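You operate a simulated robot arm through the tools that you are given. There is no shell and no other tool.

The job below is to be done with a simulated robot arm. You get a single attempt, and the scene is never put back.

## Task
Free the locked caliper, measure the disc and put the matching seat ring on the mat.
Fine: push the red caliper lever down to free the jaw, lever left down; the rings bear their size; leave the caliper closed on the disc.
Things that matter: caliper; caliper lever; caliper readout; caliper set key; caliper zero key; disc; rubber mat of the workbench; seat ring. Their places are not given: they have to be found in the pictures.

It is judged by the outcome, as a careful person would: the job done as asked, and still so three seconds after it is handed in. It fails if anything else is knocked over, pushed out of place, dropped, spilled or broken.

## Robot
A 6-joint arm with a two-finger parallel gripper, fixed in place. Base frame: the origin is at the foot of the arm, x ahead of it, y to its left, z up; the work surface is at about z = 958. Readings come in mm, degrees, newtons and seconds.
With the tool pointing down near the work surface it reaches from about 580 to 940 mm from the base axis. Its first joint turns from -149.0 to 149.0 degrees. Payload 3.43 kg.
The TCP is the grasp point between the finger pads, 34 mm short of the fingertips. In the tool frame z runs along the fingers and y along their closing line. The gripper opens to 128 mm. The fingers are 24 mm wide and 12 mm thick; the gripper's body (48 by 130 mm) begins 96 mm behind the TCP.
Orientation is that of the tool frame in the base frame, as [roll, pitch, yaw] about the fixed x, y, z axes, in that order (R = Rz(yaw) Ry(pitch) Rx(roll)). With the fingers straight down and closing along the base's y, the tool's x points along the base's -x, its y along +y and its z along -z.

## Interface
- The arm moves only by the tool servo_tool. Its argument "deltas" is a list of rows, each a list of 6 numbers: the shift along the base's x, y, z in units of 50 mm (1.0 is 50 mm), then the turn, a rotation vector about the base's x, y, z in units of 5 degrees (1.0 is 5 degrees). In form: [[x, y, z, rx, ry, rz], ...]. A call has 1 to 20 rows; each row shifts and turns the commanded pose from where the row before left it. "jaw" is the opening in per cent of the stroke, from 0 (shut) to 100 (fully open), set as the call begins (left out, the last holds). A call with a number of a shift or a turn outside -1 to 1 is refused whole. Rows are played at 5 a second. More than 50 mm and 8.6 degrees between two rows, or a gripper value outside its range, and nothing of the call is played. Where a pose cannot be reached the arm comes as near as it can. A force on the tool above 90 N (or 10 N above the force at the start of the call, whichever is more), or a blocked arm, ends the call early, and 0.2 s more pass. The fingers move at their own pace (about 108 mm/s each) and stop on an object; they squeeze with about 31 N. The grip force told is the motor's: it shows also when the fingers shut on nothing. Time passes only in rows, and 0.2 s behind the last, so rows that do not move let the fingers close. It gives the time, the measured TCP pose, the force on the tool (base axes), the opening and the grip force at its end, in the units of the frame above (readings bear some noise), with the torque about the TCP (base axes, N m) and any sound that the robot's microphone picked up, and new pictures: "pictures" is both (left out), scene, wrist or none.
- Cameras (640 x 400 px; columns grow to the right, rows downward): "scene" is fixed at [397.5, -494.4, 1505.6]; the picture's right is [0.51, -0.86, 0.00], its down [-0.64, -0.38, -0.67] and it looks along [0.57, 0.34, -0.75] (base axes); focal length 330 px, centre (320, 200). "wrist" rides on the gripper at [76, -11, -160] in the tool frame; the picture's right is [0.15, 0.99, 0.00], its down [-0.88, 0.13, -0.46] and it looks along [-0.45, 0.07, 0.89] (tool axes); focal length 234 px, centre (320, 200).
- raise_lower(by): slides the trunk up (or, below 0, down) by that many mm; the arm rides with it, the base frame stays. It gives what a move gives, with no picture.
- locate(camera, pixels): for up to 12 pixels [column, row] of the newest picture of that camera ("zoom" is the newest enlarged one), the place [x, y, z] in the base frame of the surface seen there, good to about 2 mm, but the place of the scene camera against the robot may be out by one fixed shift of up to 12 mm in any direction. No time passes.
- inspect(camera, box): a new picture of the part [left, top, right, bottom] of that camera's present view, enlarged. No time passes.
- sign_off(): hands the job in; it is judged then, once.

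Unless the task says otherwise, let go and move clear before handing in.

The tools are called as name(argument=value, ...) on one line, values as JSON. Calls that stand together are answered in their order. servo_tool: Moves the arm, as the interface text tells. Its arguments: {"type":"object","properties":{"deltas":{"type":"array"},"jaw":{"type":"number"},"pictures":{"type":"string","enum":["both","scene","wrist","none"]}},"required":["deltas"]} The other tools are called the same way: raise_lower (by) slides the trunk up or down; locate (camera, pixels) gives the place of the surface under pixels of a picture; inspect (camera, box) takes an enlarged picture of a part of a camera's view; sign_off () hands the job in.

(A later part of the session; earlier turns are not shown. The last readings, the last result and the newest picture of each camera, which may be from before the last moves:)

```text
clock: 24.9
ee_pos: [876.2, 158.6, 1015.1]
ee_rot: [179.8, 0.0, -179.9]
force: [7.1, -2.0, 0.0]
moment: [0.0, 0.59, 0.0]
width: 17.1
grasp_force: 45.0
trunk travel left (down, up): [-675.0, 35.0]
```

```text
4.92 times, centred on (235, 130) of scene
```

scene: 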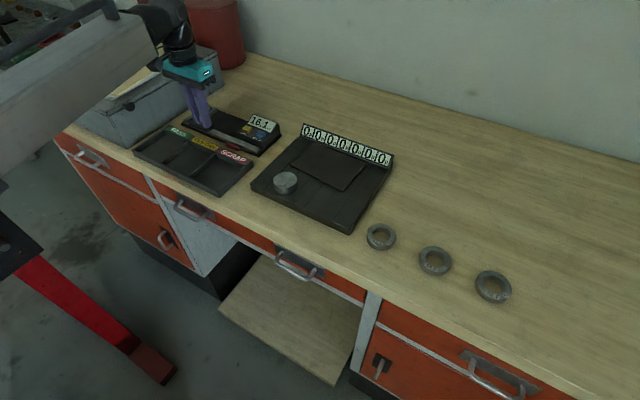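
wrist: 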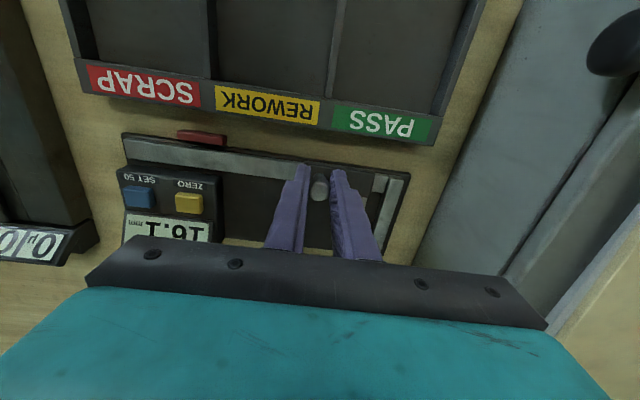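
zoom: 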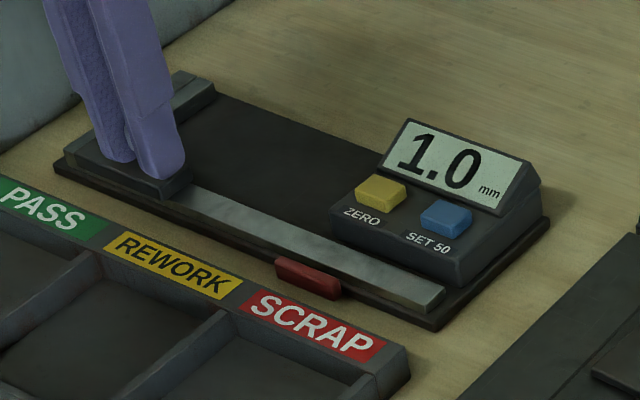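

Readout 1.0 with little force. I'll go on in half-millimetre steps.

servo_tool(deltas=[[0, 0.01, 0, 0, 0, 0], [0, 0.01, 0, 0, 0, 0], [0, 0.01, 0, 0, 0, 0], [0, 0, 0, 0, 0, 0]], pictures="none")

inspect(camera="scene", box=[170, 90, 300, 171])

```text
clock: 25.9
ee_pos: [876.8, 160.4, 1013.3]
ee_rot: [179.8, 0.0, 180.0]
force: [12.0, -1.6, 4.5]
moment: [-0.04, 0.3, 0.0]
width: 17.5
grasp_force: 44.7
trunk travel left (down, up): [-675.0, 35.0]
```

```text
4.92 times, centred on (235, 130) of scene
```

zoom: 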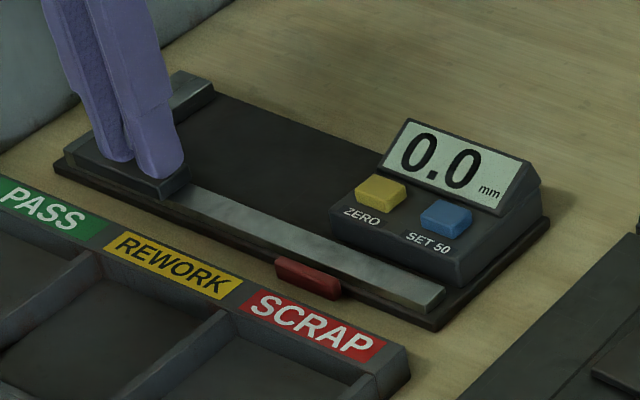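

The readout shows 0.0 but the push force is still small, so I'm not sure the jaws touch yet. I'll inch on to see whether it goes negative or stops.

servo_tool(deltas=[[0, 0.01, 0, 0, 0, 0], [0, 0.01, 0, 0, 0, 0], [0, 0.01, 0, 0, 0, 0], [0, 0, 0, 0, 0, 0]], pictures="wrist")

inspect(camera="scene", box=[170, 90, 300, 171])

inspect(camera="wrist", box=[240, 130, 440, 255])

```text
clock: 26.9
ee_pos: [877.8, 160.4, 1014.6]
ee_rot: [179.9, -0.1, -180.0]
force: [5.7, -9.2, -0.7]
moment: [-0.27, -1.13, -0.08]
width: 17.4
grasp_force: 45.5
trunk travel left (down, up): [-675.0, 35.0]
```

wrist: 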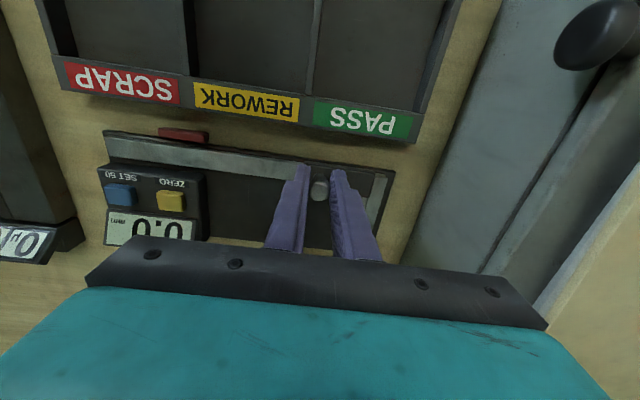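

```text
4.92 times, centred on (235, 130) of scene
```

zoom: 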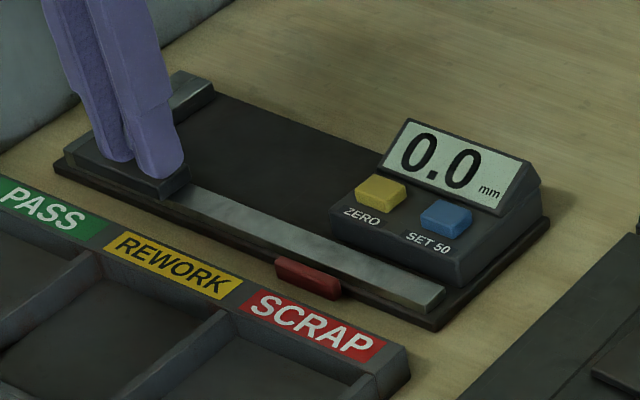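

```text
3.20 times, centred on (340, 192) of wrist
```

zoom: 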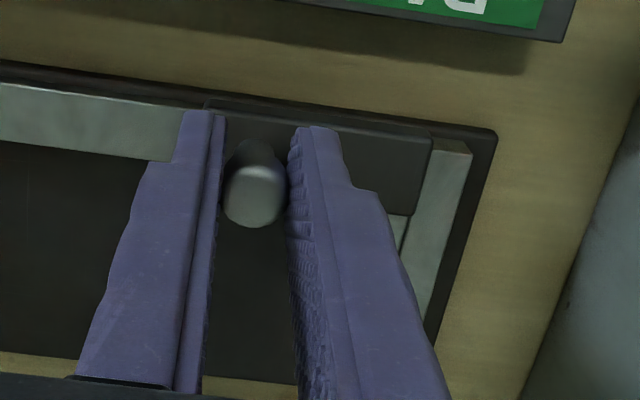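

The readout stays at 0.0 while the push force rises to 9 N with the jaw stopped, so the caliper's zero is right and no key is needed. I'll now open the jaw to about 95 mm, so the disc and the fingers fit between the jaws.

servo_tool(deltas=[[0, -0.05, 0, 0, 0, 0], [0, -0.1, 0, 0, 0, 0], [0, -0.2, 0, 0, 0, 0], [0, -0.25, 0, 0, 0, 0], [0, -0.25, 0, 0, 0, 0], [0, -0.25, 0, 0, 0, 0], [0, -0.2, 0, 0, 0, 0], [0, -0.15, 0, 0, 0, 0], [0, -0.1, 0, 0, 0, 0], [0, 0, 0, 0, 0, 0]], pictures="both")

inspect(camera="scene", box=[170, 90, 300, 171])

```text
clock: 29.1
ee_pos: [876.8, 84.1, 1013.1]
ee_rot: [179.9, -0.1, -179.9]
force: [3.7, 1.1, -1.2]
moment: [0.02, -0.6, 0.0]
width: 17.3
grasp_force: 45.0
trunk travel left (down, up): [-675.0, 35.0]
```

scene: 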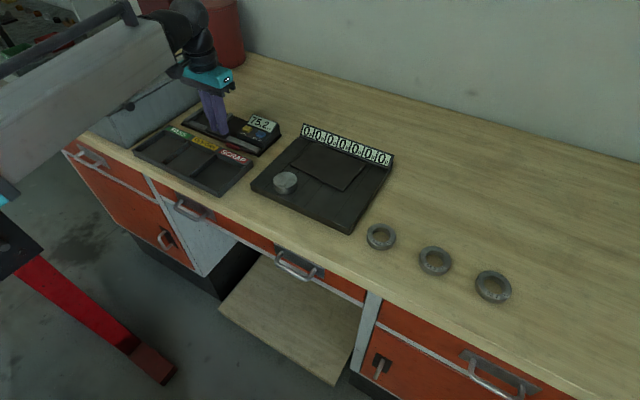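
wrist: 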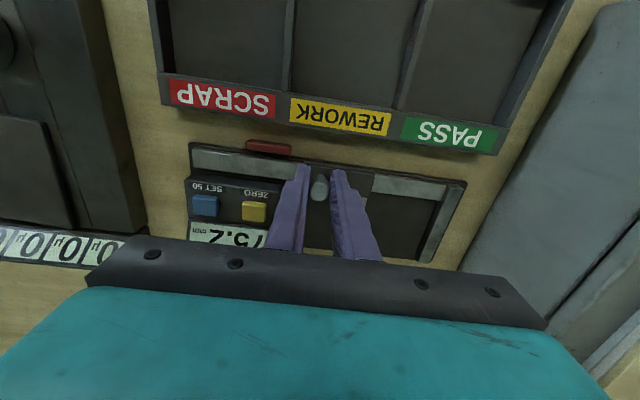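

```text
4.92 times, centred on (235, 130) of scene
```

zoom: 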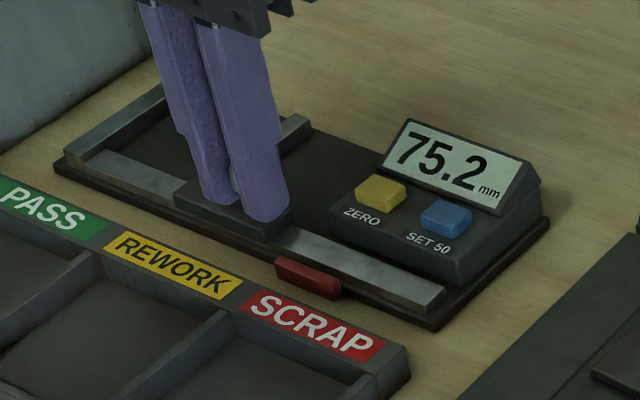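

The jaw is at 75.2. I'll open it another 19 mm in small steps, watching for an end stop.

servo_tool(deltas=[[0, -0.05, 0, 0, 0, 0], [0, -0.1, 0, 0, 0, 0], [0, -0.1, 0, 0, 0, 0], [0, -0.08, 0, 0, 0, 0], [0, -0.05, 0, 0, 0, 0], [0, 0, 0, 0, 0, 0]], pictures="wrist")

inspect(camera="scene", box=[170, 90, 300, 171])

inspect(camera="wrist", box=[200, 130, 480, 270])

```text
clock: 30.5
ee_pos: [877.9, 78.0, 1013.8]
ee_rot: [179.1, -0.1, -179.4]
force: [8.4, 47.7, -1.6]
moment: [1.04, 0.1, 0.16]
width: 17.4
grasp_force: 45.5
trunk travel left (down, up): [-675.0, 35.0]
```

wrist: 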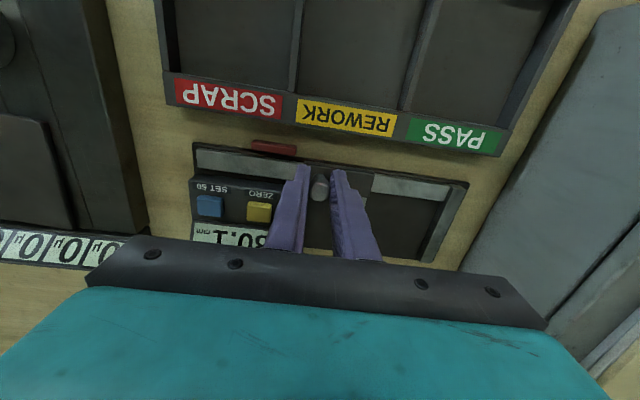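

```text
4.92 times, centred on (235, 130) of scene
```

zoom: 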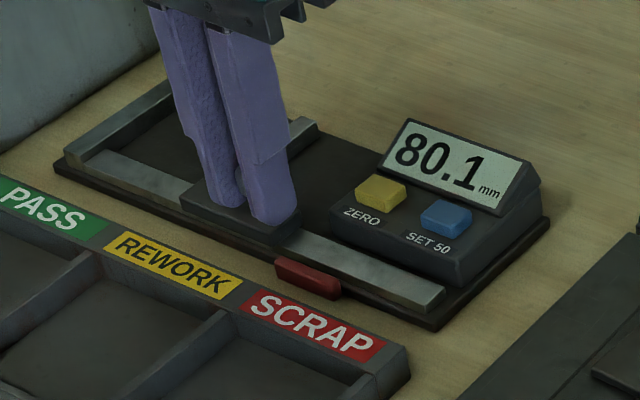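

```text
2.29 times, centred on (340, 200) of wrist
```

zoom: 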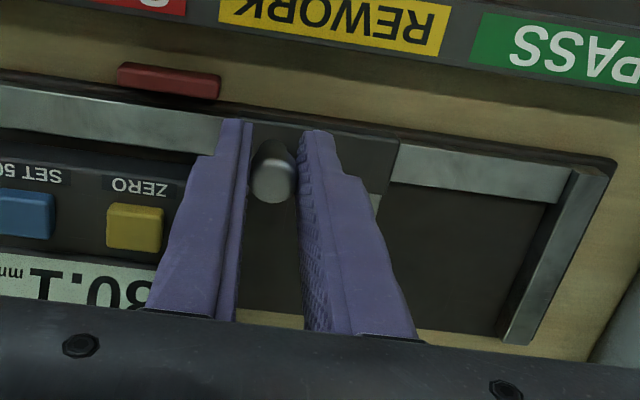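

The jaw meets its end stop at 80.1 mm (47.7 N, readout (440,160) in the zoom). That gap is enough if I hold the disc along x instead. I'll relax the push, then let go of the knob.

servo_tool(deltas=[[0, 0.1, 0, 0, 0, 0], [0, 0.1, 0, 0, 0, 0], [0, 0.05, 0, 0, 0, 0], [0, 0, 0, 0, 0, 0]], pictures="none")

inspect(camera="scene", box=[170, 90, 300, 171])

```text
clock: 31.5
ee_pos: [878.0, 77.9, 1014.6]
ee_rot: [179.7, -0.1, -180.0]
force: [5.0, 17.1, 1.7]
moment: [0.46, 0.09, -0.01]
width: 17.5
grasp_force: 45.3
trunk travel left (down, up): [-675.0, 35.0]
```

```text
4.92 times, centred on (235, 130) of scene
```

zoom: 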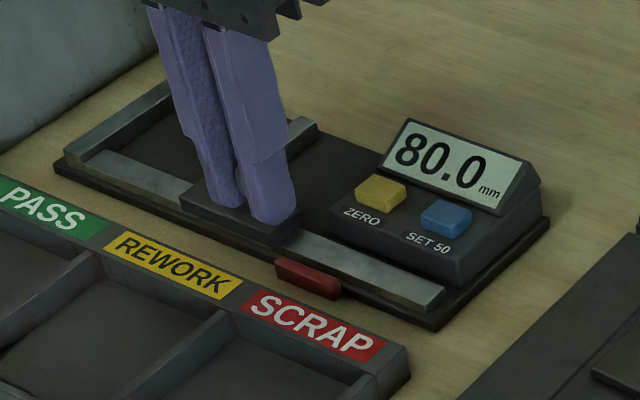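

17 N remains; I'll ease 4 mm more, open the fingers and rise straight up.

servo_tool(deltas=[[0, 0.05, 0, 0, 0, 0], [0, 0.03, 0, 0, 0, 0], [0, 0, 0, 0, 0, 0]], pictures="none")

servo_tool(deltas=[[0, 0, 0, 0, 0, 0], [0, 0, 0, 0, 0, 0], [0, 0, 0.1, 0, 0, 0], [0, 0, 0.2, 0, 0, 0], [0, 0, 0.3, 0, 0, 0], [0, 0, 0.3, 0, 0, 0], [0, 0, 0.2, 0, 0, 0], [0, 0, 0.1, 0, 0, 0], [0, 0, 0, 0, 0, 0]], jaw=32, pictures="both")

inspect(camera="scene", box=[170, 90, 300, 171])

inspect(camera="wrist", box=[200, 130, 480, 270])

```text
clock: 32.3
ee_pos: [877.2, 80.2, 1013.9]
ee_rot: [179.9, 0.0, 179.9]
force: [4.0, -0.7, 1.4]
moment: [-0.09, 0.2, -0.09]
width: 17.3
grasp_force: 45.1
trunk travel left (down, up): [-675.0, 35.0]
```

```text
clock: 34.3
ee_pos: [875.5, 80.9, 1074.2]
ee_rot: [179.8, 0.0, 179.9]
force: [0.9, -0.3, 1.3]
moment: [0.0, 0.0, -0.01]
width: 41.3
grasp_force: 0.1
trunk travel left (down, up): [-675.0, 35.0]
```

scene: 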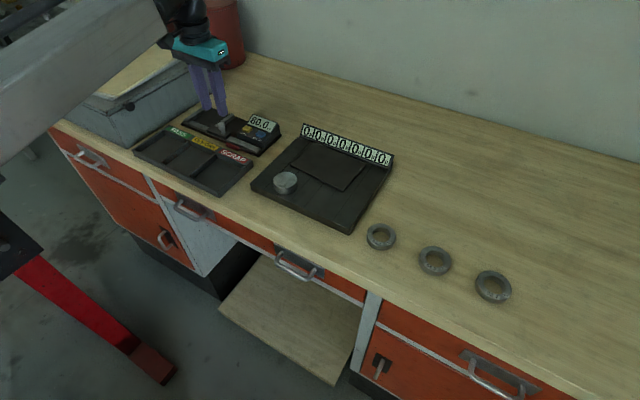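
wrist: 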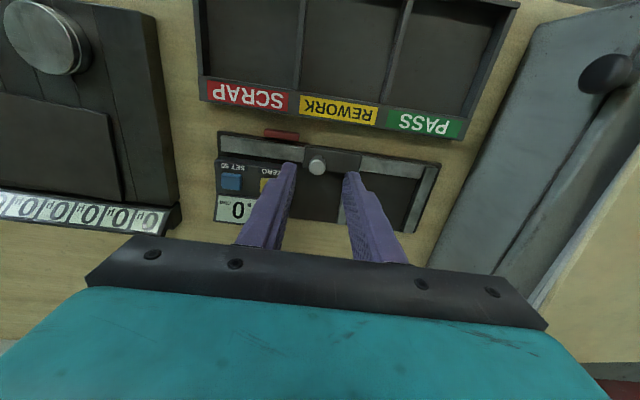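

```text
4.92 times, centred on (235, 130) of scene
```

zoom: 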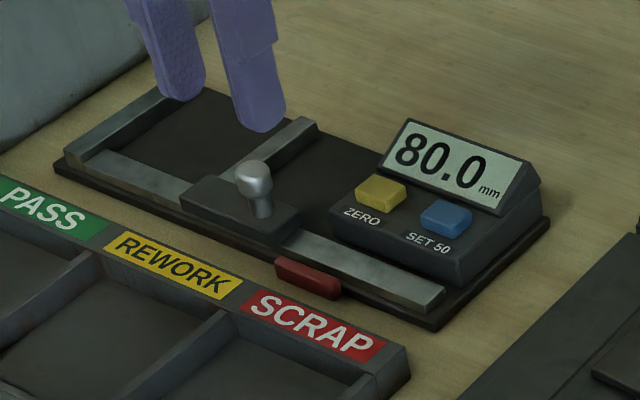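

```text
2.29 times, centred on (340, 200) of wrist
```

zoom: 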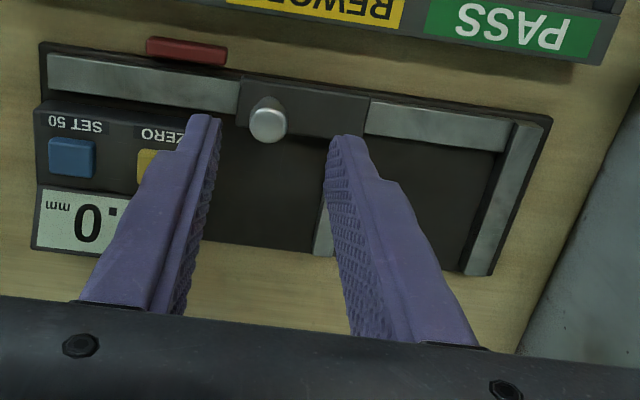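

The caliper is at 80.0 and released. I'll locate the jaw faces, beam edge and plate for the placement, and the grey box at left.

locate(camera="zoom", pixels=[[505, 165], [500, 200], [470, 270], [440, 145], [440, 118], [345, 135], [318, 245], [330, 250], [300, 130], [440, 200], [535, 160], [420, 210]])

locate(camera="wrist", pixels=[[600, 75], [520, 150], [560, 100], [600, 180], [45, 40], [20, 40], [70, 45], [45, 15], [45, 65]])

```text
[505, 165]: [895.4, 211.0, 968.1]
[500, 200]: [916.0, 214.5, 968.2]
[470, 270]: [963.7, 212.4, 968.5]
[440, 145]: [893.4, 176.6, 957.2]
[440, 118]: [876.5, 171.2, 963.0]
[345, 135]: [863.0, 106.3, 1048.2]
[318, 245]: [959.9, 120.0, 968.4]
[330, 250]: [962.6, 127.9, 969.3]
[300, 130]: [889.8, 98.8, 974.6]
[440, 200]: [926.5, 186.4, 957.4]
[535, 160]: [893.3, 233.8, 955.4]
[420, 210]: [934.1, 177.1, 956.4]
```

```text
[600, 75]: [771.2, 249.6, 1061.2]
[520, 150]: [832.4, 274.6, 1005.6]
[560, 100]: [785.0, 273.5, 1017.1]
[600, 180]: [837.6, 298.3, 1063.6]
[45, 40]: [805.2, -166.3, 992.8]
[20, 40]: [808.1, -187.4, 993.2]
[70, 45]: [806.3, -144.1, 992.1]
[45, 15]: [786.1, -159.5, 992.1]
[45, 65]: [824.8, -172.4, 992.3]
```

The plate is at z≈956.5, fixed-jaw face y≈211, carriage far edge x≈890; the disc top is near (805, −166, 992.5). I'll move over the disc while turning 90° so the fingers close along x.

servo_tool(deltas=[[-0.04, -0.1, 0.05, 0, 0, 0.5], [-0.06, -0.2, 0.05, 0, 0, 1], [-0.08, -0.28, 0.05, 0, 0, 1], [-0.08, -0.28, 0.05, 0, 0, 1], [-0.08, -0.28, 0.05, 0, 0, 1], [-0.08, -0.28, 0.05, 0, 0, 1], [-0.08, -0.28, 0.05, 0, 0, 1], [-0.08, -0.28, 0.05, 0, 0, 1], [-0.08, -0.28, 0.05, 0, 0, 1], [-0.08, -0.28, 0.05, 0, 0, 1], [-0.08, -0.28, 0, 0, 0, 1], [-0.08, -0.28, 0, 0, 0, 1], [-0.08, -0.28, 0, 0, 0, 1], [-0.08, -0.28, 0, 0, 0, 1], [-0.08, -0.28, 0, 0, 0, 1], [-0.08, -0.28, 0, 0, 0, 1], [-0.08, -0.28, 0, 0, 0, 1], [-0.08, -0.28, 0, 0, 0, 1], [-0.06, -0.2, 0, 0, 0, 0.5], [0, -0.05, 0, 0, 0, 0]], jaw=60, pictures="none")

servo_tool(deltas=[[0, 0, 0, 0, 0, 0], [0, 0, 0, 0, 0, 0]], pictures="both")

```text
clock: 38.5
ee_pos: [805.2, -170.1, 1099.4]
ee_rot: [179.9, 0.0, -89.8]
force: [-0.9, -1.0, 0.0]
moment: [0.02, 0.03, -0.05]
width: 76.7
grasp_force: 0.0
trunk travel left (down, up): [-675.0, 35.0]
```

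```text
clock: 39.1
ee_pos: [804.8, -170.4, 1099.4]
ee_rot: [179.9, -0.1, -89.9]
force: [0.5, 0.7, -1.1]
moment: [0.02, -0.02, 0.01]
width: 77.0
grasp_force: 0.0
trunk travel left (down, up): [-675.0, 35.0]
```

scene: 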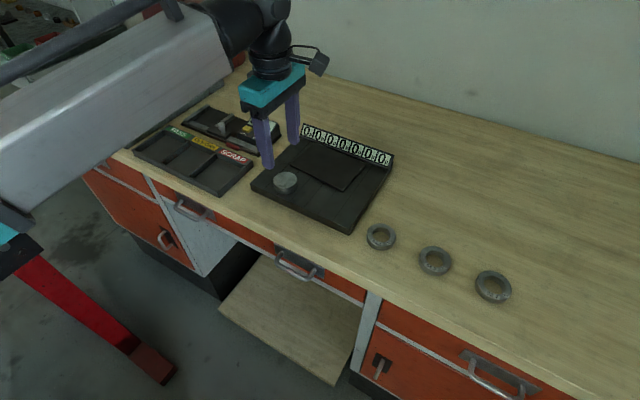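
wrist: 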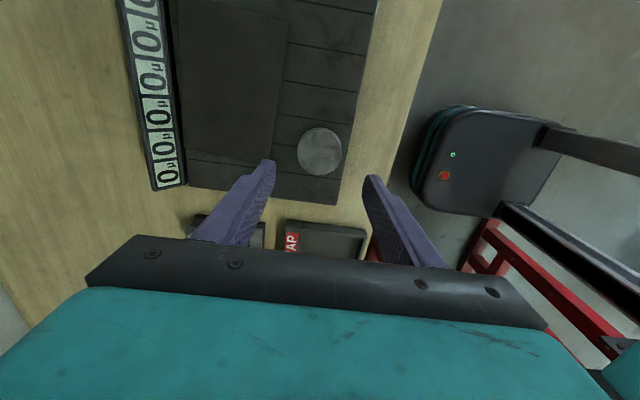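

The gripper is turned and above the disc at wrist (320,150). I'll locate the disc's rim finely.

inspect(camera="wrist", box=[250, 100, 410, 200])

```text
4.00 times, centred on (330, 150) of wrist
```

zoom: 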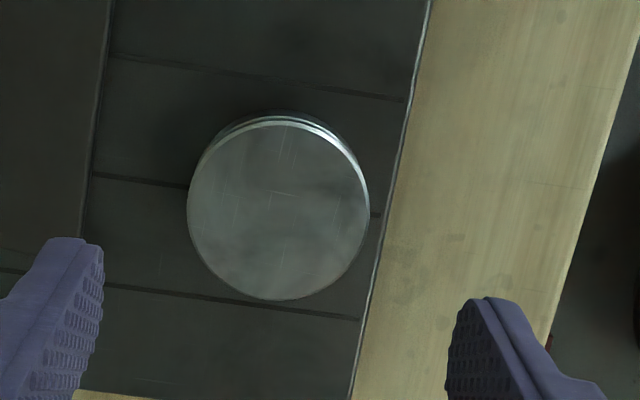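

locate(camera="zoom", pixels=[[277, 212], [195, 212], [361, 212], [277, 130], [277, 292], [220, 155], [335, 270], [335, 150], [220, 270], [150, 250], [330, 310], [60, 150]])

```text
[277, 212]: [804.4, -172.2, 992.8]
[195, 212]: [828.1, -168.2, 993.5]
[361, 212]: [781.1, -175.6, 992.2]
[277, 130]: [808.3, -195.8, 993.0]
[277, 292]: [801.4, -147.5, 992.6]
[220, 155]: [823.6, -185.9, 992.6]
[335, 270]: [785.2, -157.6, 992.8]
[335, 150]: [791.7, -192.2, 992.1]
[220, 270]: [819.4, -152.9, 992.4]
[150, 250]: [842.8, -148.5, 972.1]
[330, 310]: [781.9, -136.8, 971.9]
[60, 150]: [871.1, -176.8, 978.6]
```

The disc is centred at (804.7, −171.8), top z 992.6, bottom 972. I'll lower so the tips sit about 10 mm above its base.

servo_tool(deltas=[[0, -0.03, -0.1, 0, 0, 0], [0, 0, -0.25, 0, 0, 0], [0, 0, -0.3, 0, 0, 0], [0, 0, -0.3, 0, 0, 0], [0, 0, -0.3, 0, 0, 0], [0, 0, -0.25, 0, 0, 0], [0, 0, -0.12, 0, 0, 0], [0, 0, -0.04, 0, 0, 0], [0, 0, 0, 0, 0, 0]], pictures="both")

inspect(camera="scene", box=[220, 110, 360, 197])

```text
clock: 41.1
ee_pos: [804.8, -172.0, 1015.8]
ee_rot: [180.0, 0.0, -89.9]
force: [-0.6, -0.4, -0.5]
moment: [-0.01, 0.02, 0.0]
width: 76.8
grasp_force: 0.0
trunk travel left (down, up): [-675.0, 35.0]
```

scene: 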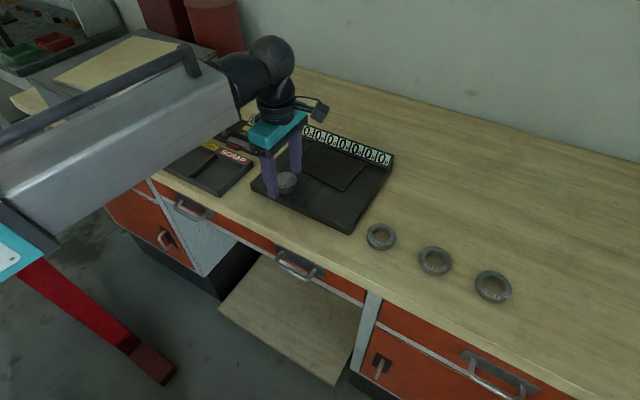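
wrist: 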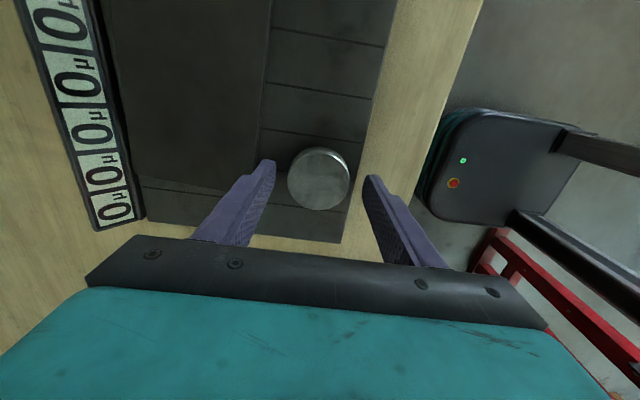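

```text
4.57 times, centred on (290, 154) of scene
```

zoom: 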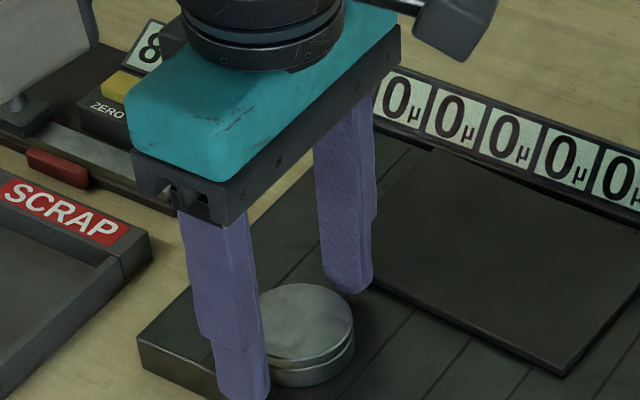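

The fingers straddle the disc. I'll close on it.

servo_tool(deltas=[[0, 0, 0, 0, 0, 0], [0, 0, 0, 0, 0, 0], [0, 0, 0, 0, 0, 0], [0, 0, 0, 0, 0, 0]], jaw=0, pictures="wrist")

```text
clock: 42.1
ee_pos: [804.0, -173.2, 1015.6]
ee_rot: [179.9, 0.0, -89.9]
force: [1.0, -0.4, 0.7]
moment: [0.0, 0.02, 0.02]
width: 52.3
grasp_force: 31.3
trunk travel left (down, up): [-675.0, 35.0]
```

wrist: 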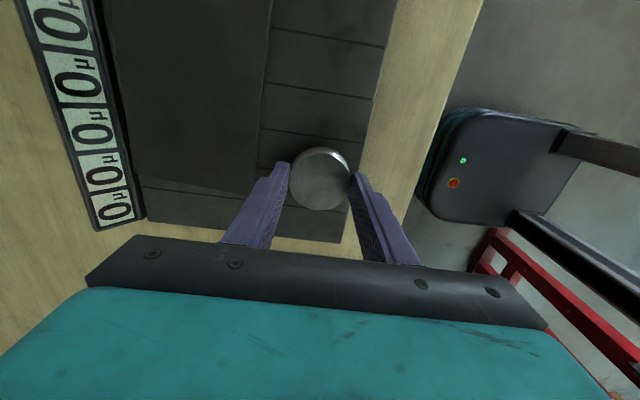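

The fingers stopped at 52.3 mm with 31 N, so the disc is held. I'll lift it slowly and check.

servo_tool(deltas=[[0, 0, 0.05, 0, 0, 0], [0, 0, 0.1, 0, 0, 0], [0, 0, 0.2, 0, 0, 0], [0, 0, 0.3, 0, 0, 0], [0, 0, 0.3, 0, 0, 0], [0, 0, 0.2, 0, 0, 0], [0, 0, 0.1, 0, 0, 0], [0, 0, 0, 0, 0, 0]], pictures="both")

inspect(camera="scene", box=[220, 100, 360, 187])

```text
clock: 43.9
ee_pos: [805.3, -171.2, 1076.9]
ee_rot: [179.9, 0.0, -89.9]
force: [-0.3, -0.1, -3.1]
moment: [0.01, 0.03, 0.04]
width: 52.7
grasp_force: 30.6
trunk travel left (down, up): [-675.0, 35.0]
```

scene: 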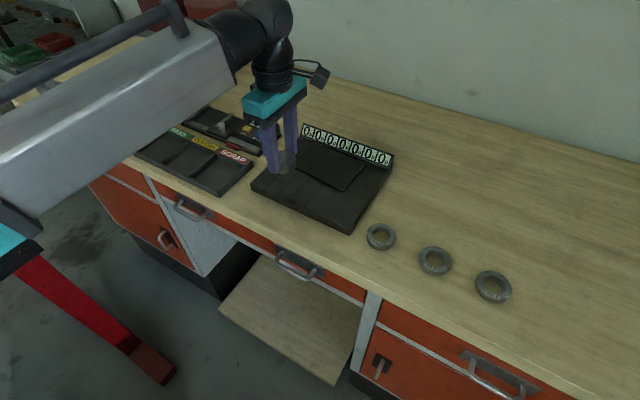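
wrist: 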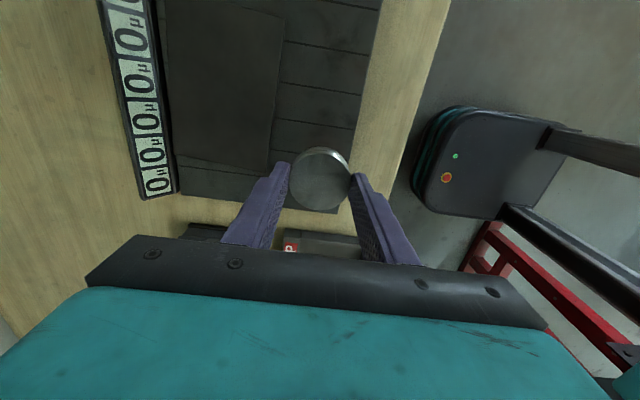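

```text
4.57 times, centred on (290, 144) of scene
```

zoom: 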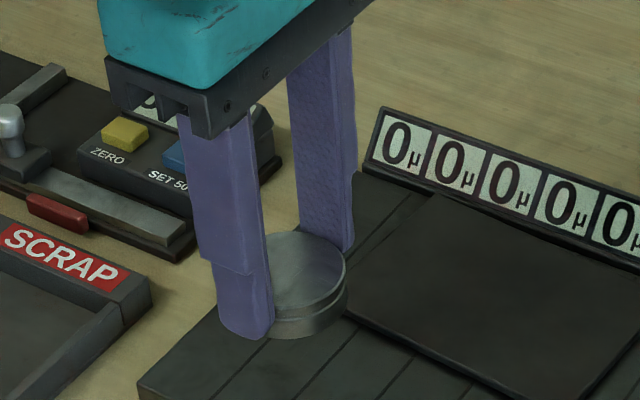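

The disc is held well (about 3 N weight, width 52.7). I'll carry it at this height to above the caliper gap, around (920, 169).

servo_tool(deltas=[[0.034, 0.1, 0.02, 0, 0, 0], [0.068, 0.2, 0.04, 0, 0, 0], [0.103, 0.3, 0.04, 0, 0, 0], [0.137, 0.4, 0, 0, 0, 0], [0.137, 0.4, 0, 0, 0, 0], [0.137, 0.4, 0, 0, 0, 0], [0.137, 0.4, 0, 0, 0, 0], [0.137, 0.4, 0, 0, 0, 0], [0.137, 0.4, 0, 0, 0, 0], [0.137, 0.4, 0, 0, 0, 0], [0.137, 0.4, 0, 0, 0, 0], [0.137, 0.4, 0, 0, 0, 0], [0.137, 0.4, 0, 0, 0, 0], [0.137, 0.4, 0, 0, 0, 0], [0.137, 0.4, 0, 0, 0, 0], [0.137, 0.4, 0, 0, 0, 0], [0.137, 0.4, 0, 0, 0, 0], [0.103, 0.3, 0, 0, 0, 0], [0.05, 0.2, 0, 0, 0, 0], [0.02, 0.1, 0, 0, 0, 0]], pictures="none")

servo_tool(deltas=[[0, 0, 0, 0, 0, 0], [0, 0, 0, 0, 0, 0]], pictures="both")

inspect(camera="scene", box=[150, 70, 300, 164])

inspect(camera="wrist", box=[210, 100, 430, 237])

```text
clock: 48.1
ee_pos: [920.8, 168.3, 1083.7]
ee_rot: [179.9, 0.0, -90.0]
force: [0.6, -0.1, -3.6]
moment: [-0.02, 0.04, -0.04]
width: 52.7
grasp_force: 30.9
trunk travel left (down, up): [-675.0, 35.0]
```

```text
clock: 48.7
ee_pos: [920.4, 169.0, 1084.1]
ee_rot: [180.0, -0.1, -89.9]
force: [-0.4, -0.3, -3.6]
moment: [-0.01, -0.02, -0.01]
width: 52.5
grasp_force: 30.6
trunk travel left (down, up): [-675.0, 35.0]
```

scene: 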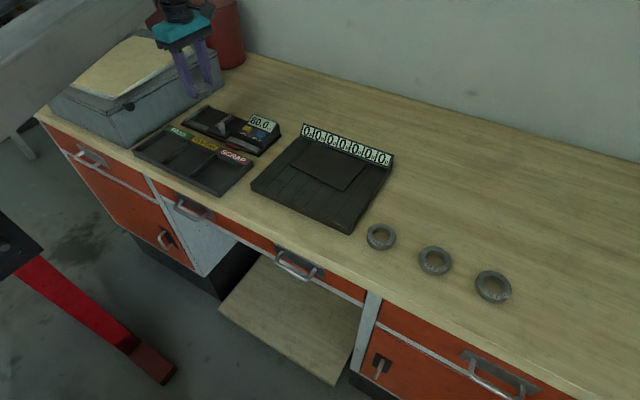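
wrist: 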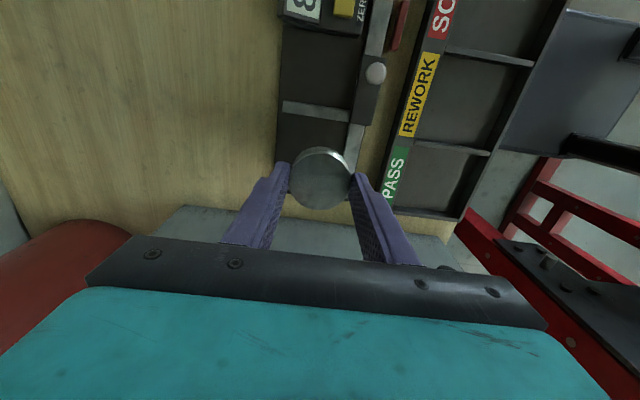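

```text
4.26 times, centred on (225, 117) of scene
```

zoom: 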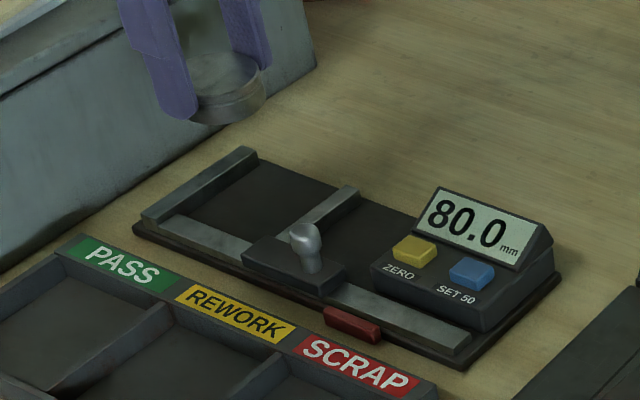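

```text
2.91 times, centred on (320, 168) of wrist
```

zoom: 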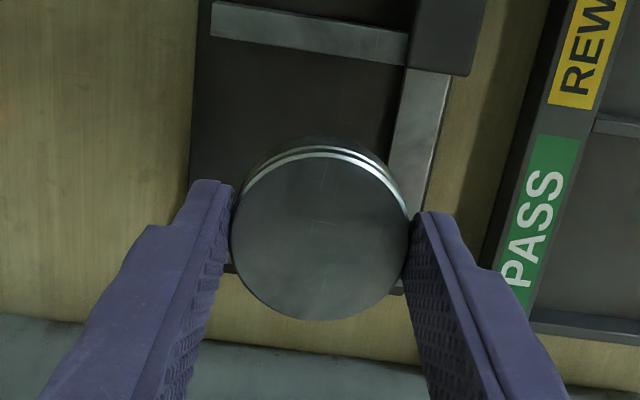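

The disc hangs over the open gap. I'll lower it to just above the plate (TCP z≈1005) and check.

servo_tool(deltas=[[0, 0, -0.1, 0, 0, 0], [0, 0, -0.2, 0, 0, 0], [0, 0, -0.3, 0, 0, 0], [0, 0, -0.3, 0, 0, 0], [0, 0, -0.3, 0, 0, 0], [0, 0, -0.2, 0, 0, 0], [0, 0, -0.1, 0, 0, 0], [0, 0, -0.06, 0, 0, 0], [0, 0, 0, 0, 0, 0]], pictures="both")

inspect(camera="scene", box=[150, 70, 300, 164])

inspect(camera="wrist", box=[210, 100, 430, 237])

```text
clock: 50.7
ee_pos: [920.8, 167.5, 1005.1]
ee_rot: [179.9, 0.1, -89.8]
force: [-0.7, -0.4, -3.3]
moment: [0.01, 0.0, 0.01]
width: 52.5
grasp_force: 30.8
trunk travel left (down, up): [-675.0, 35.0]
```

scene: 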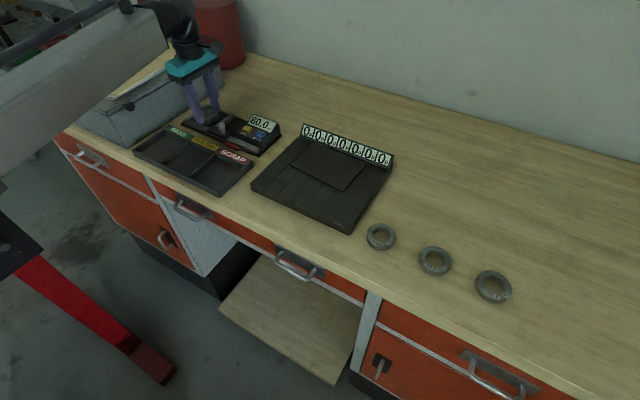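
wrist: 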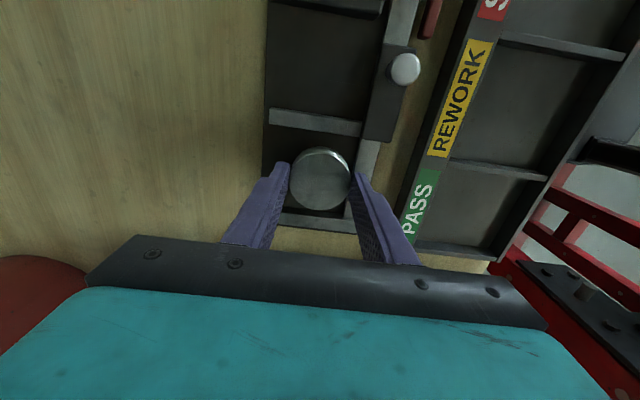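

```text
4.26 times, centred on (225, 117) of scene
```

zoom: 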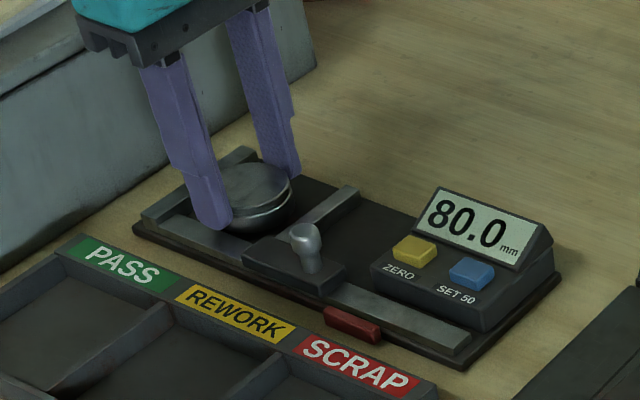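

```text
2.91 times, centred on (320, 168) of wrist
```

zoom: 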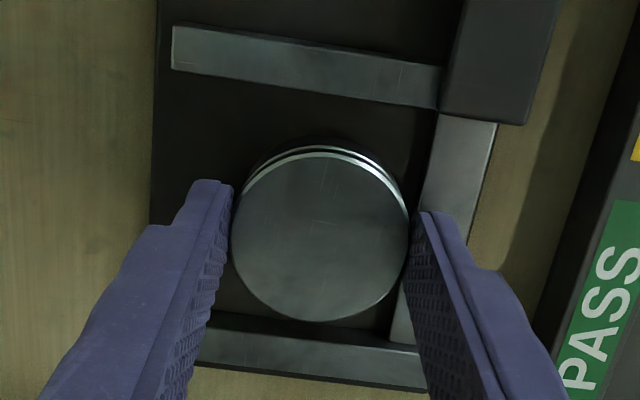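

The disc sits freely between the jaws, about 4–5 mm above the plate. I'll lower it in 1 mm steps to contact.

servo_tool(deltas=[[0, 0, -0.02, 0, 0, 0], [0, 0, -0.02, 0, 0, 0], [0, 0, -0.02, 0, 0, 0], [0, 0, 0, 0, 0, 0]], pictures="none")

servo_tool(deltas=[[0, 0, -0.015, 0, 0, 0], [0, 0, -0.015, 0, 0, 0], [0, 0, 0, 0, 0, 0]], pictures="none")

inspect(camera="scene", box=[150, 70, 300, 164])

```text
clock: 51.7
ee_pos: [921.2, 169.0, 1001.8]
ee_rot: [179.7, 0.0, -89.8]
force: [-0.8, 0.5, -3.0]
moment: [0.0, -0.01, -0.02]
width: 52.5
grasp_force: 31.1
trunk travel left (down, up): [-675.0, 35.0]
```

```text
clock: 52.5
ee_pos: [920.7, 169.3, 1000.9]
ee_rot: [179.7, 0.0, -89.9]
force: [0.1, -0.5, -2.8]
moment: [0.02, -0.01, -0.01]
width: 52.3
grasp_force: 31.4
trunk travel left (down, up): [-675.0, 35.0]
```

```text
4.26 times, centred on (225, 117) of scene
```

zoom: 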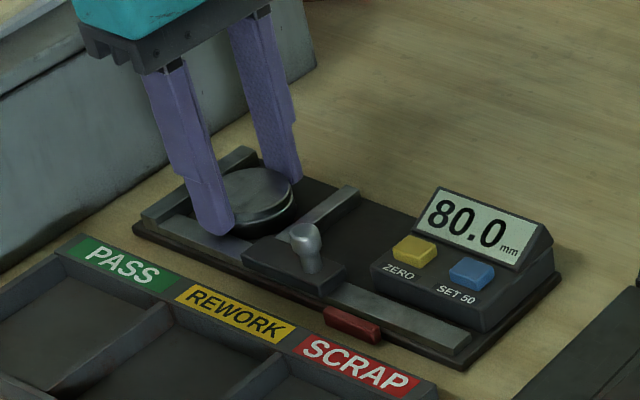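

Still no contact (−2.8 N is the disc's weight). I'll go on in 0.7 mm steps.

servo_tool(deltas=[[0, 0, -0.014, 0, 0, 0], [0, 0, -0.014, 0, 0, 0], [0, 0, 0, 0, 0, 0]], pictures="none")

servo_tool(deltas=[[0, 0, -0.014, 0, 0, 0], [0, 0, 0, 0, 0, 0]], pictures="none")

```text
clock: 53.3
ee_pos: [921.3, 168.9, 1000.0]
ee_rot: [179.9, 0.0, -90.0]
force: [1.5, 0.9, 0.5]
moment: [0.03, -0.05, 0.0]
width: 52.5
grasp_force: 31.4
trunk travel left (down, up): [-675.0, 35.0]
```

```text
clock: 53.9
ee_pos: [919.2, 167.7, 1000.8]
ee_rot: [179.9, 0.0, -89.9]
force: [3.0, 2.1, 6.5]
moment: [0.02, 0.01, 0.01]
width: 52.4
grasp_force: 30.5
trunk travel left (down, up): [-675.0, 35.0]
```

Contact: the force rose to +6.5 N, so the disc rests on the plate. I'll open the fingers a little and rise.

servo_tool(deltas=[[0, 0, 0, 0, 0, 0], [0, 0, 0, 0, 0, 0], [0, 0, 0, 0, 0, 0]], jaw=52, pictures="none")

servo_tool(deltas=[[0, 0, 0.05, 0, 0, 0], [0, 0, 0.1, 0, 0, 0], [0, 0, 0.2, 0, 0, 0], [0, 0, 0.3, 0, 0, 0], [0, 0, 0.3, 0, 0, 0], [0, 0, 0.3, 0, 0, 0], [0, 0, 0.2, 0, 0, 0], [0, 0, 0.1, 0, 0, 0], [0, 0, 0, 0, 0, 0]], pictures="both")

inspect(camera="scene", box=[150, 70, 300, 164])

inspect(camera="wrist", box=[210, 60, 430, 237])

```text
clock: 54.7
ee_pos: [920.4, 167.9, 999.7]
ee_rot: [179.7, -0.1, -89.9]
force: [-0.3, -0.5, 0.3]
moment: [0.05, 0.0, 0.01]
width: 66.7
grasp_force: 0.1
trunk travel left (down, up): [-675.0, 35.0]
```

```text
clock: 56.7
ee_pos: [920.6, 169.2, 1076.0]
ee_rot: [179.8, 0.0, -89.9]
force: [-0.4, 0.6, -0.4]
moment: [0.0, 0.03, 0.0]
width: 66.5
grasp_force: 0.0
trunk travel left (down, up): [-675.0, 35.0]
```

scene: 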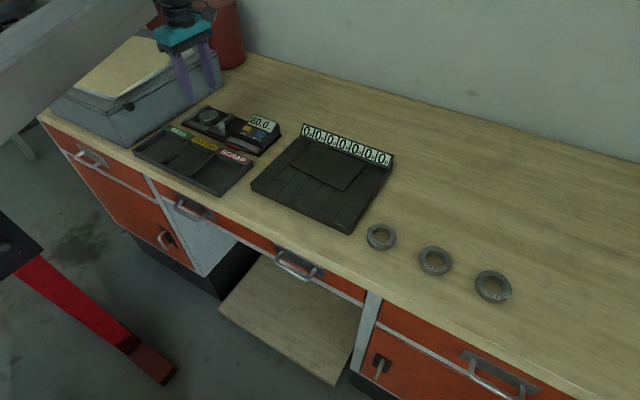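
wrist: 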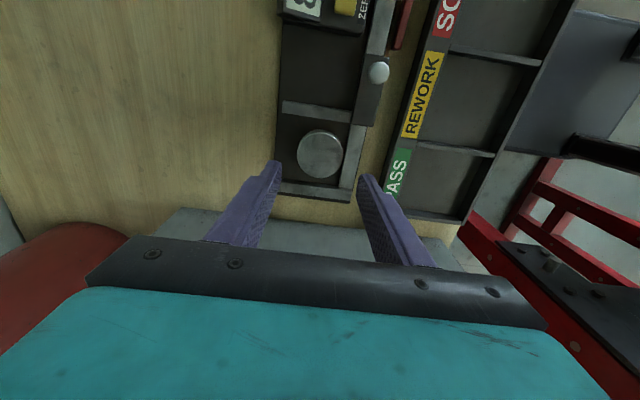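

```text
4.26 times, centred on (225, 117) of scene
```

zoom: 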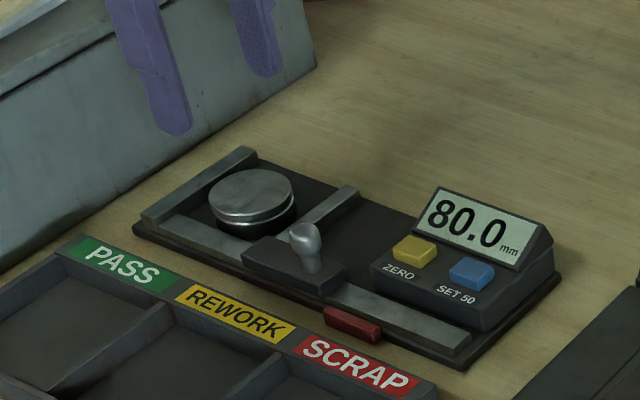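

```text
2.26 times, centred on (320, 148) of wrist
```

zoom: 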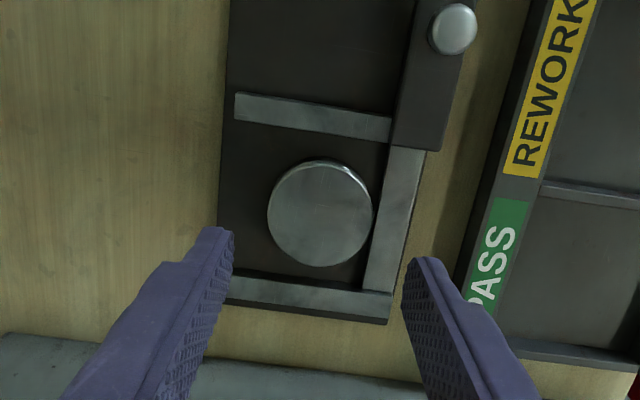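

The disc stands flat between the jaws and the caliper reads 80.0. I'll go back over the knob near (877, 80), turning back so the fingers close along y.

servo_tool(deltas=[[-0.04, -0.1, 0, 0, 0, -0.5], [-0.05, -0.1, 0, 0, 0, -1], [-0.05, -0.1, 0, 0, 0, -1], [-0.05, -0.1, 0, 0, 0, -1], [-0.05, -0.1, 0, 0, 0, -1], [-0.05, -0.1, 0, 0, 0, -1], [-0.05, -0.1, 0, 0, 0, -1], [-0.05, -0.1, 0, 0, 0, -1], [-0.05, -0.1, 0, 0, 0, -1], [-0.05, -0.1, 0, 0, 0, -1], [-0.05, -0.1, 0, 0, 0, -1], [-0.05, -0.1, 0, 0, 0, -1], [-0.05, -0.1, 0, 0, 0, -1], [-0.05, -0.1, 0, 0, 0, -1], [-0.05, -0.1, 0, 0, 0, -1], [-0.05, -0.1, 0, 0, 0, -1], [-0.05, -0.1, 0, 0, 0, -1], [-0.04, -0.08, 0, 0, 0, -1], [0, 0, 0, 0, 0, -0.5], [0, 0, 0, 0, 0, 0]], jaw=34, pictures="none")

servo_tool(deltas=[[0, 0, 0, 0, 0, 0], [0, 0, 0, 0, 0, 0]], pictures="both")

inspect(camera="wrist", box=[200, 110, 440, 260])

```text
clock: 60.9
ee_pos: [876.6, 79.4, 1076.5]
ee_rot: [179.8, -0.1, 180.0]
force: [-0.3, 0.1, 0.0]
moment: [0.04, 0.01, -0.02]
width: 43.4
grasp_force: 0.0
trunk travel left (down, up): [-675.0, 35.0]
```

```text
clock: 61.5
ee_pos: [875.9, 78.7, 1076.2]
ee_rot: [180.0, 0.0, -179.9]
force: [0.4, 0.2, 0.9]
moment: [-0.03, -0.03, -0.06]
width: 43.7
grasp_force: 0.1
trunk travel left (down, up): [-675.0, 35.0]
```

scene: 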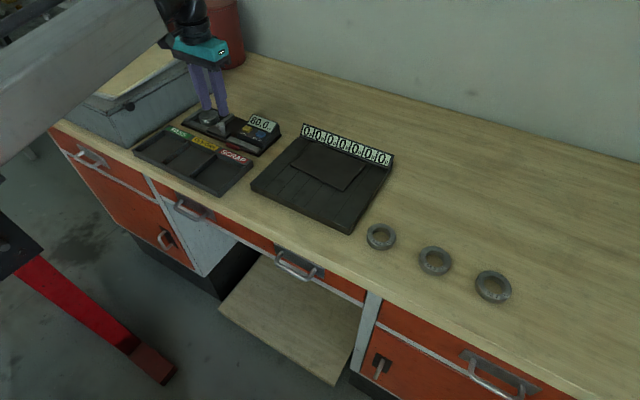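
wrist: 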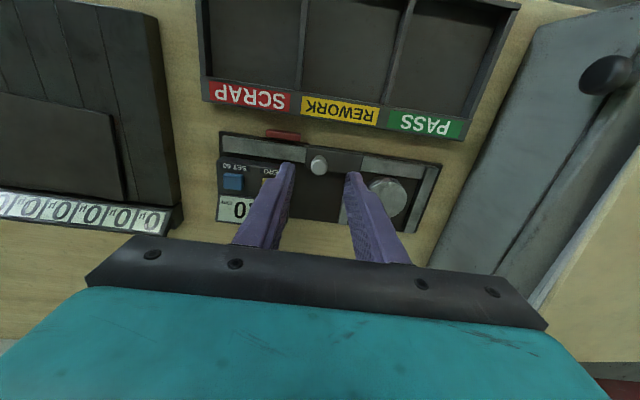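

```text
2.67 times, centred on (320, 185) of wrist
```

zoom: 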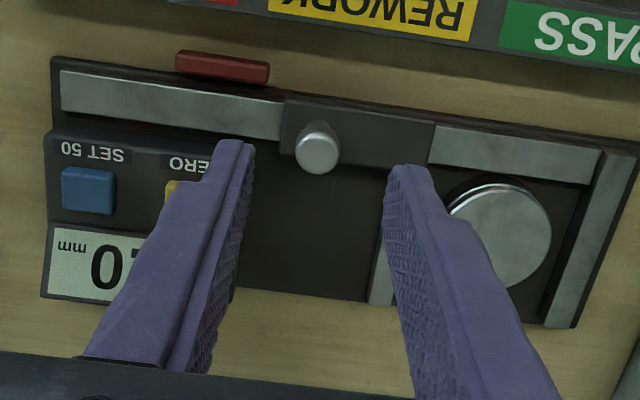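

The knob at wrist (318,166) is midway between the fingers. I'll lower around it and close.

servo_tool(deltas=[[0.02, 0.02, -0.1, 0, 0, 0], [0, 0, -0.2, 0, 0, 0], [0, 0, -0.25, 0, 0, 0], [0, 0, -0.25, 0, 0, 0], [0, 0, -0.25, 0, 0, 0], [0, 0, -0.13, 0, 0, 0], [0, 0, -0.06, 0, 0, 0], [0, 0, 0, 0, 0, 0]], pictures="none")

inspect(camera="wrist", box=[200, 110, 440, 260])

inspect(camera="scene", box=[150, 70, 300, 164])

```text
clock: 63.3
ee_pos: [876.9, 80.1, 1014.5]
ee_rot: [179.9, 0.0, -179.9]
force: [0.3, 0.1, -0.2]
moment: [0.02, -0.01, 0.03]
width: 43.4
grasp_force: 0.0
trunk travel left (down, up): [-675.0, 35.0]
```

```text
2.67 times, centred on (320, 185) of wrist
```

zoom: 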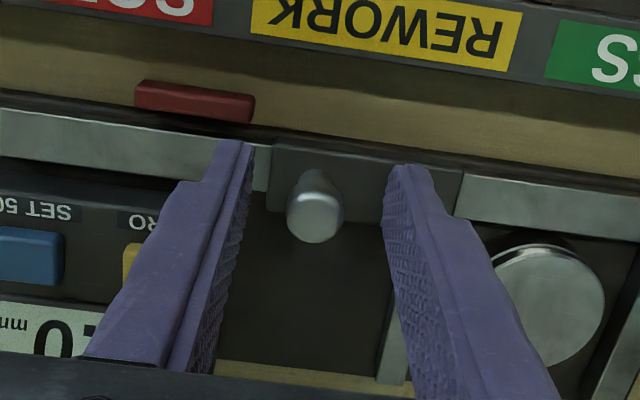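

```text
4.26 times, centred on (225, 117) of scene
```

zoom: 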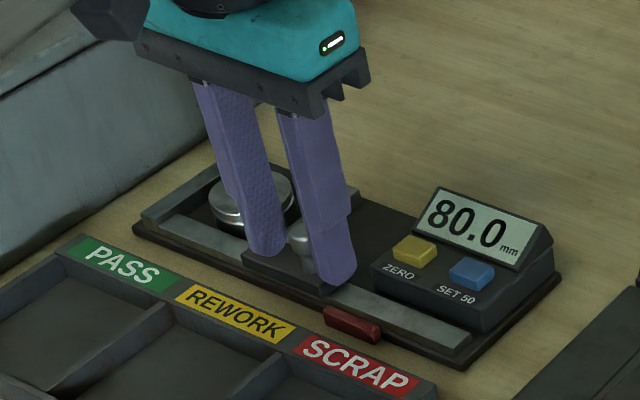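

Good alignment. I'll close on the knob and slide the carriage slowly toward the disc, about 13 mm first.

servo_tool(deltas=[[0, 0, 0, 0, 0, 0], [0, 0, 0, 0, 0, 0], [0, 0, 0, 0, 0, 0], [0, 0.06, 0, 0, 0, 0], [0, 0.08, 0, 0, 0, 0], [0, 0.08, 0, 0, 0, 0], [0, 0.04, 0, 0, 0, 0], [0, 0, 0, 0, 0, 0]], jaw=0, pictures="none")

inspect(camera="scene", box=[150, 70, 300, 164])

```text
clock: 65.1
ee_pos: [877.5, 93.7, 1013.9]
ee_rot: [179.9, -0.1, -179.9]
force: [-1.4, -3.9, -7.7]
moment: [-0.11, -0.42, 0.0]
width: 17.5
grasp_force: 45.2
trunk travel left (down, up): [-675.0, 35.0]
```

```text
4.26 times, centred on (225, 117) of scene
```

zoom: 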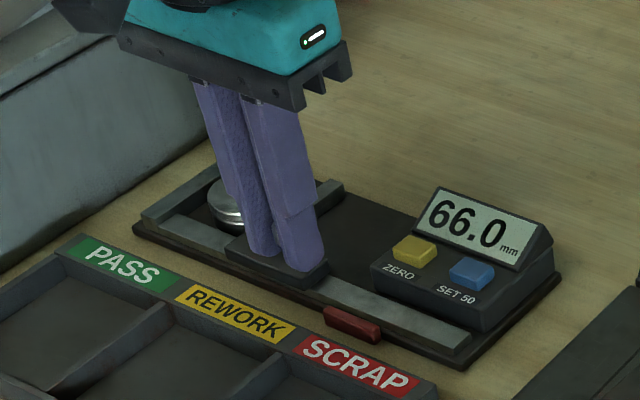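

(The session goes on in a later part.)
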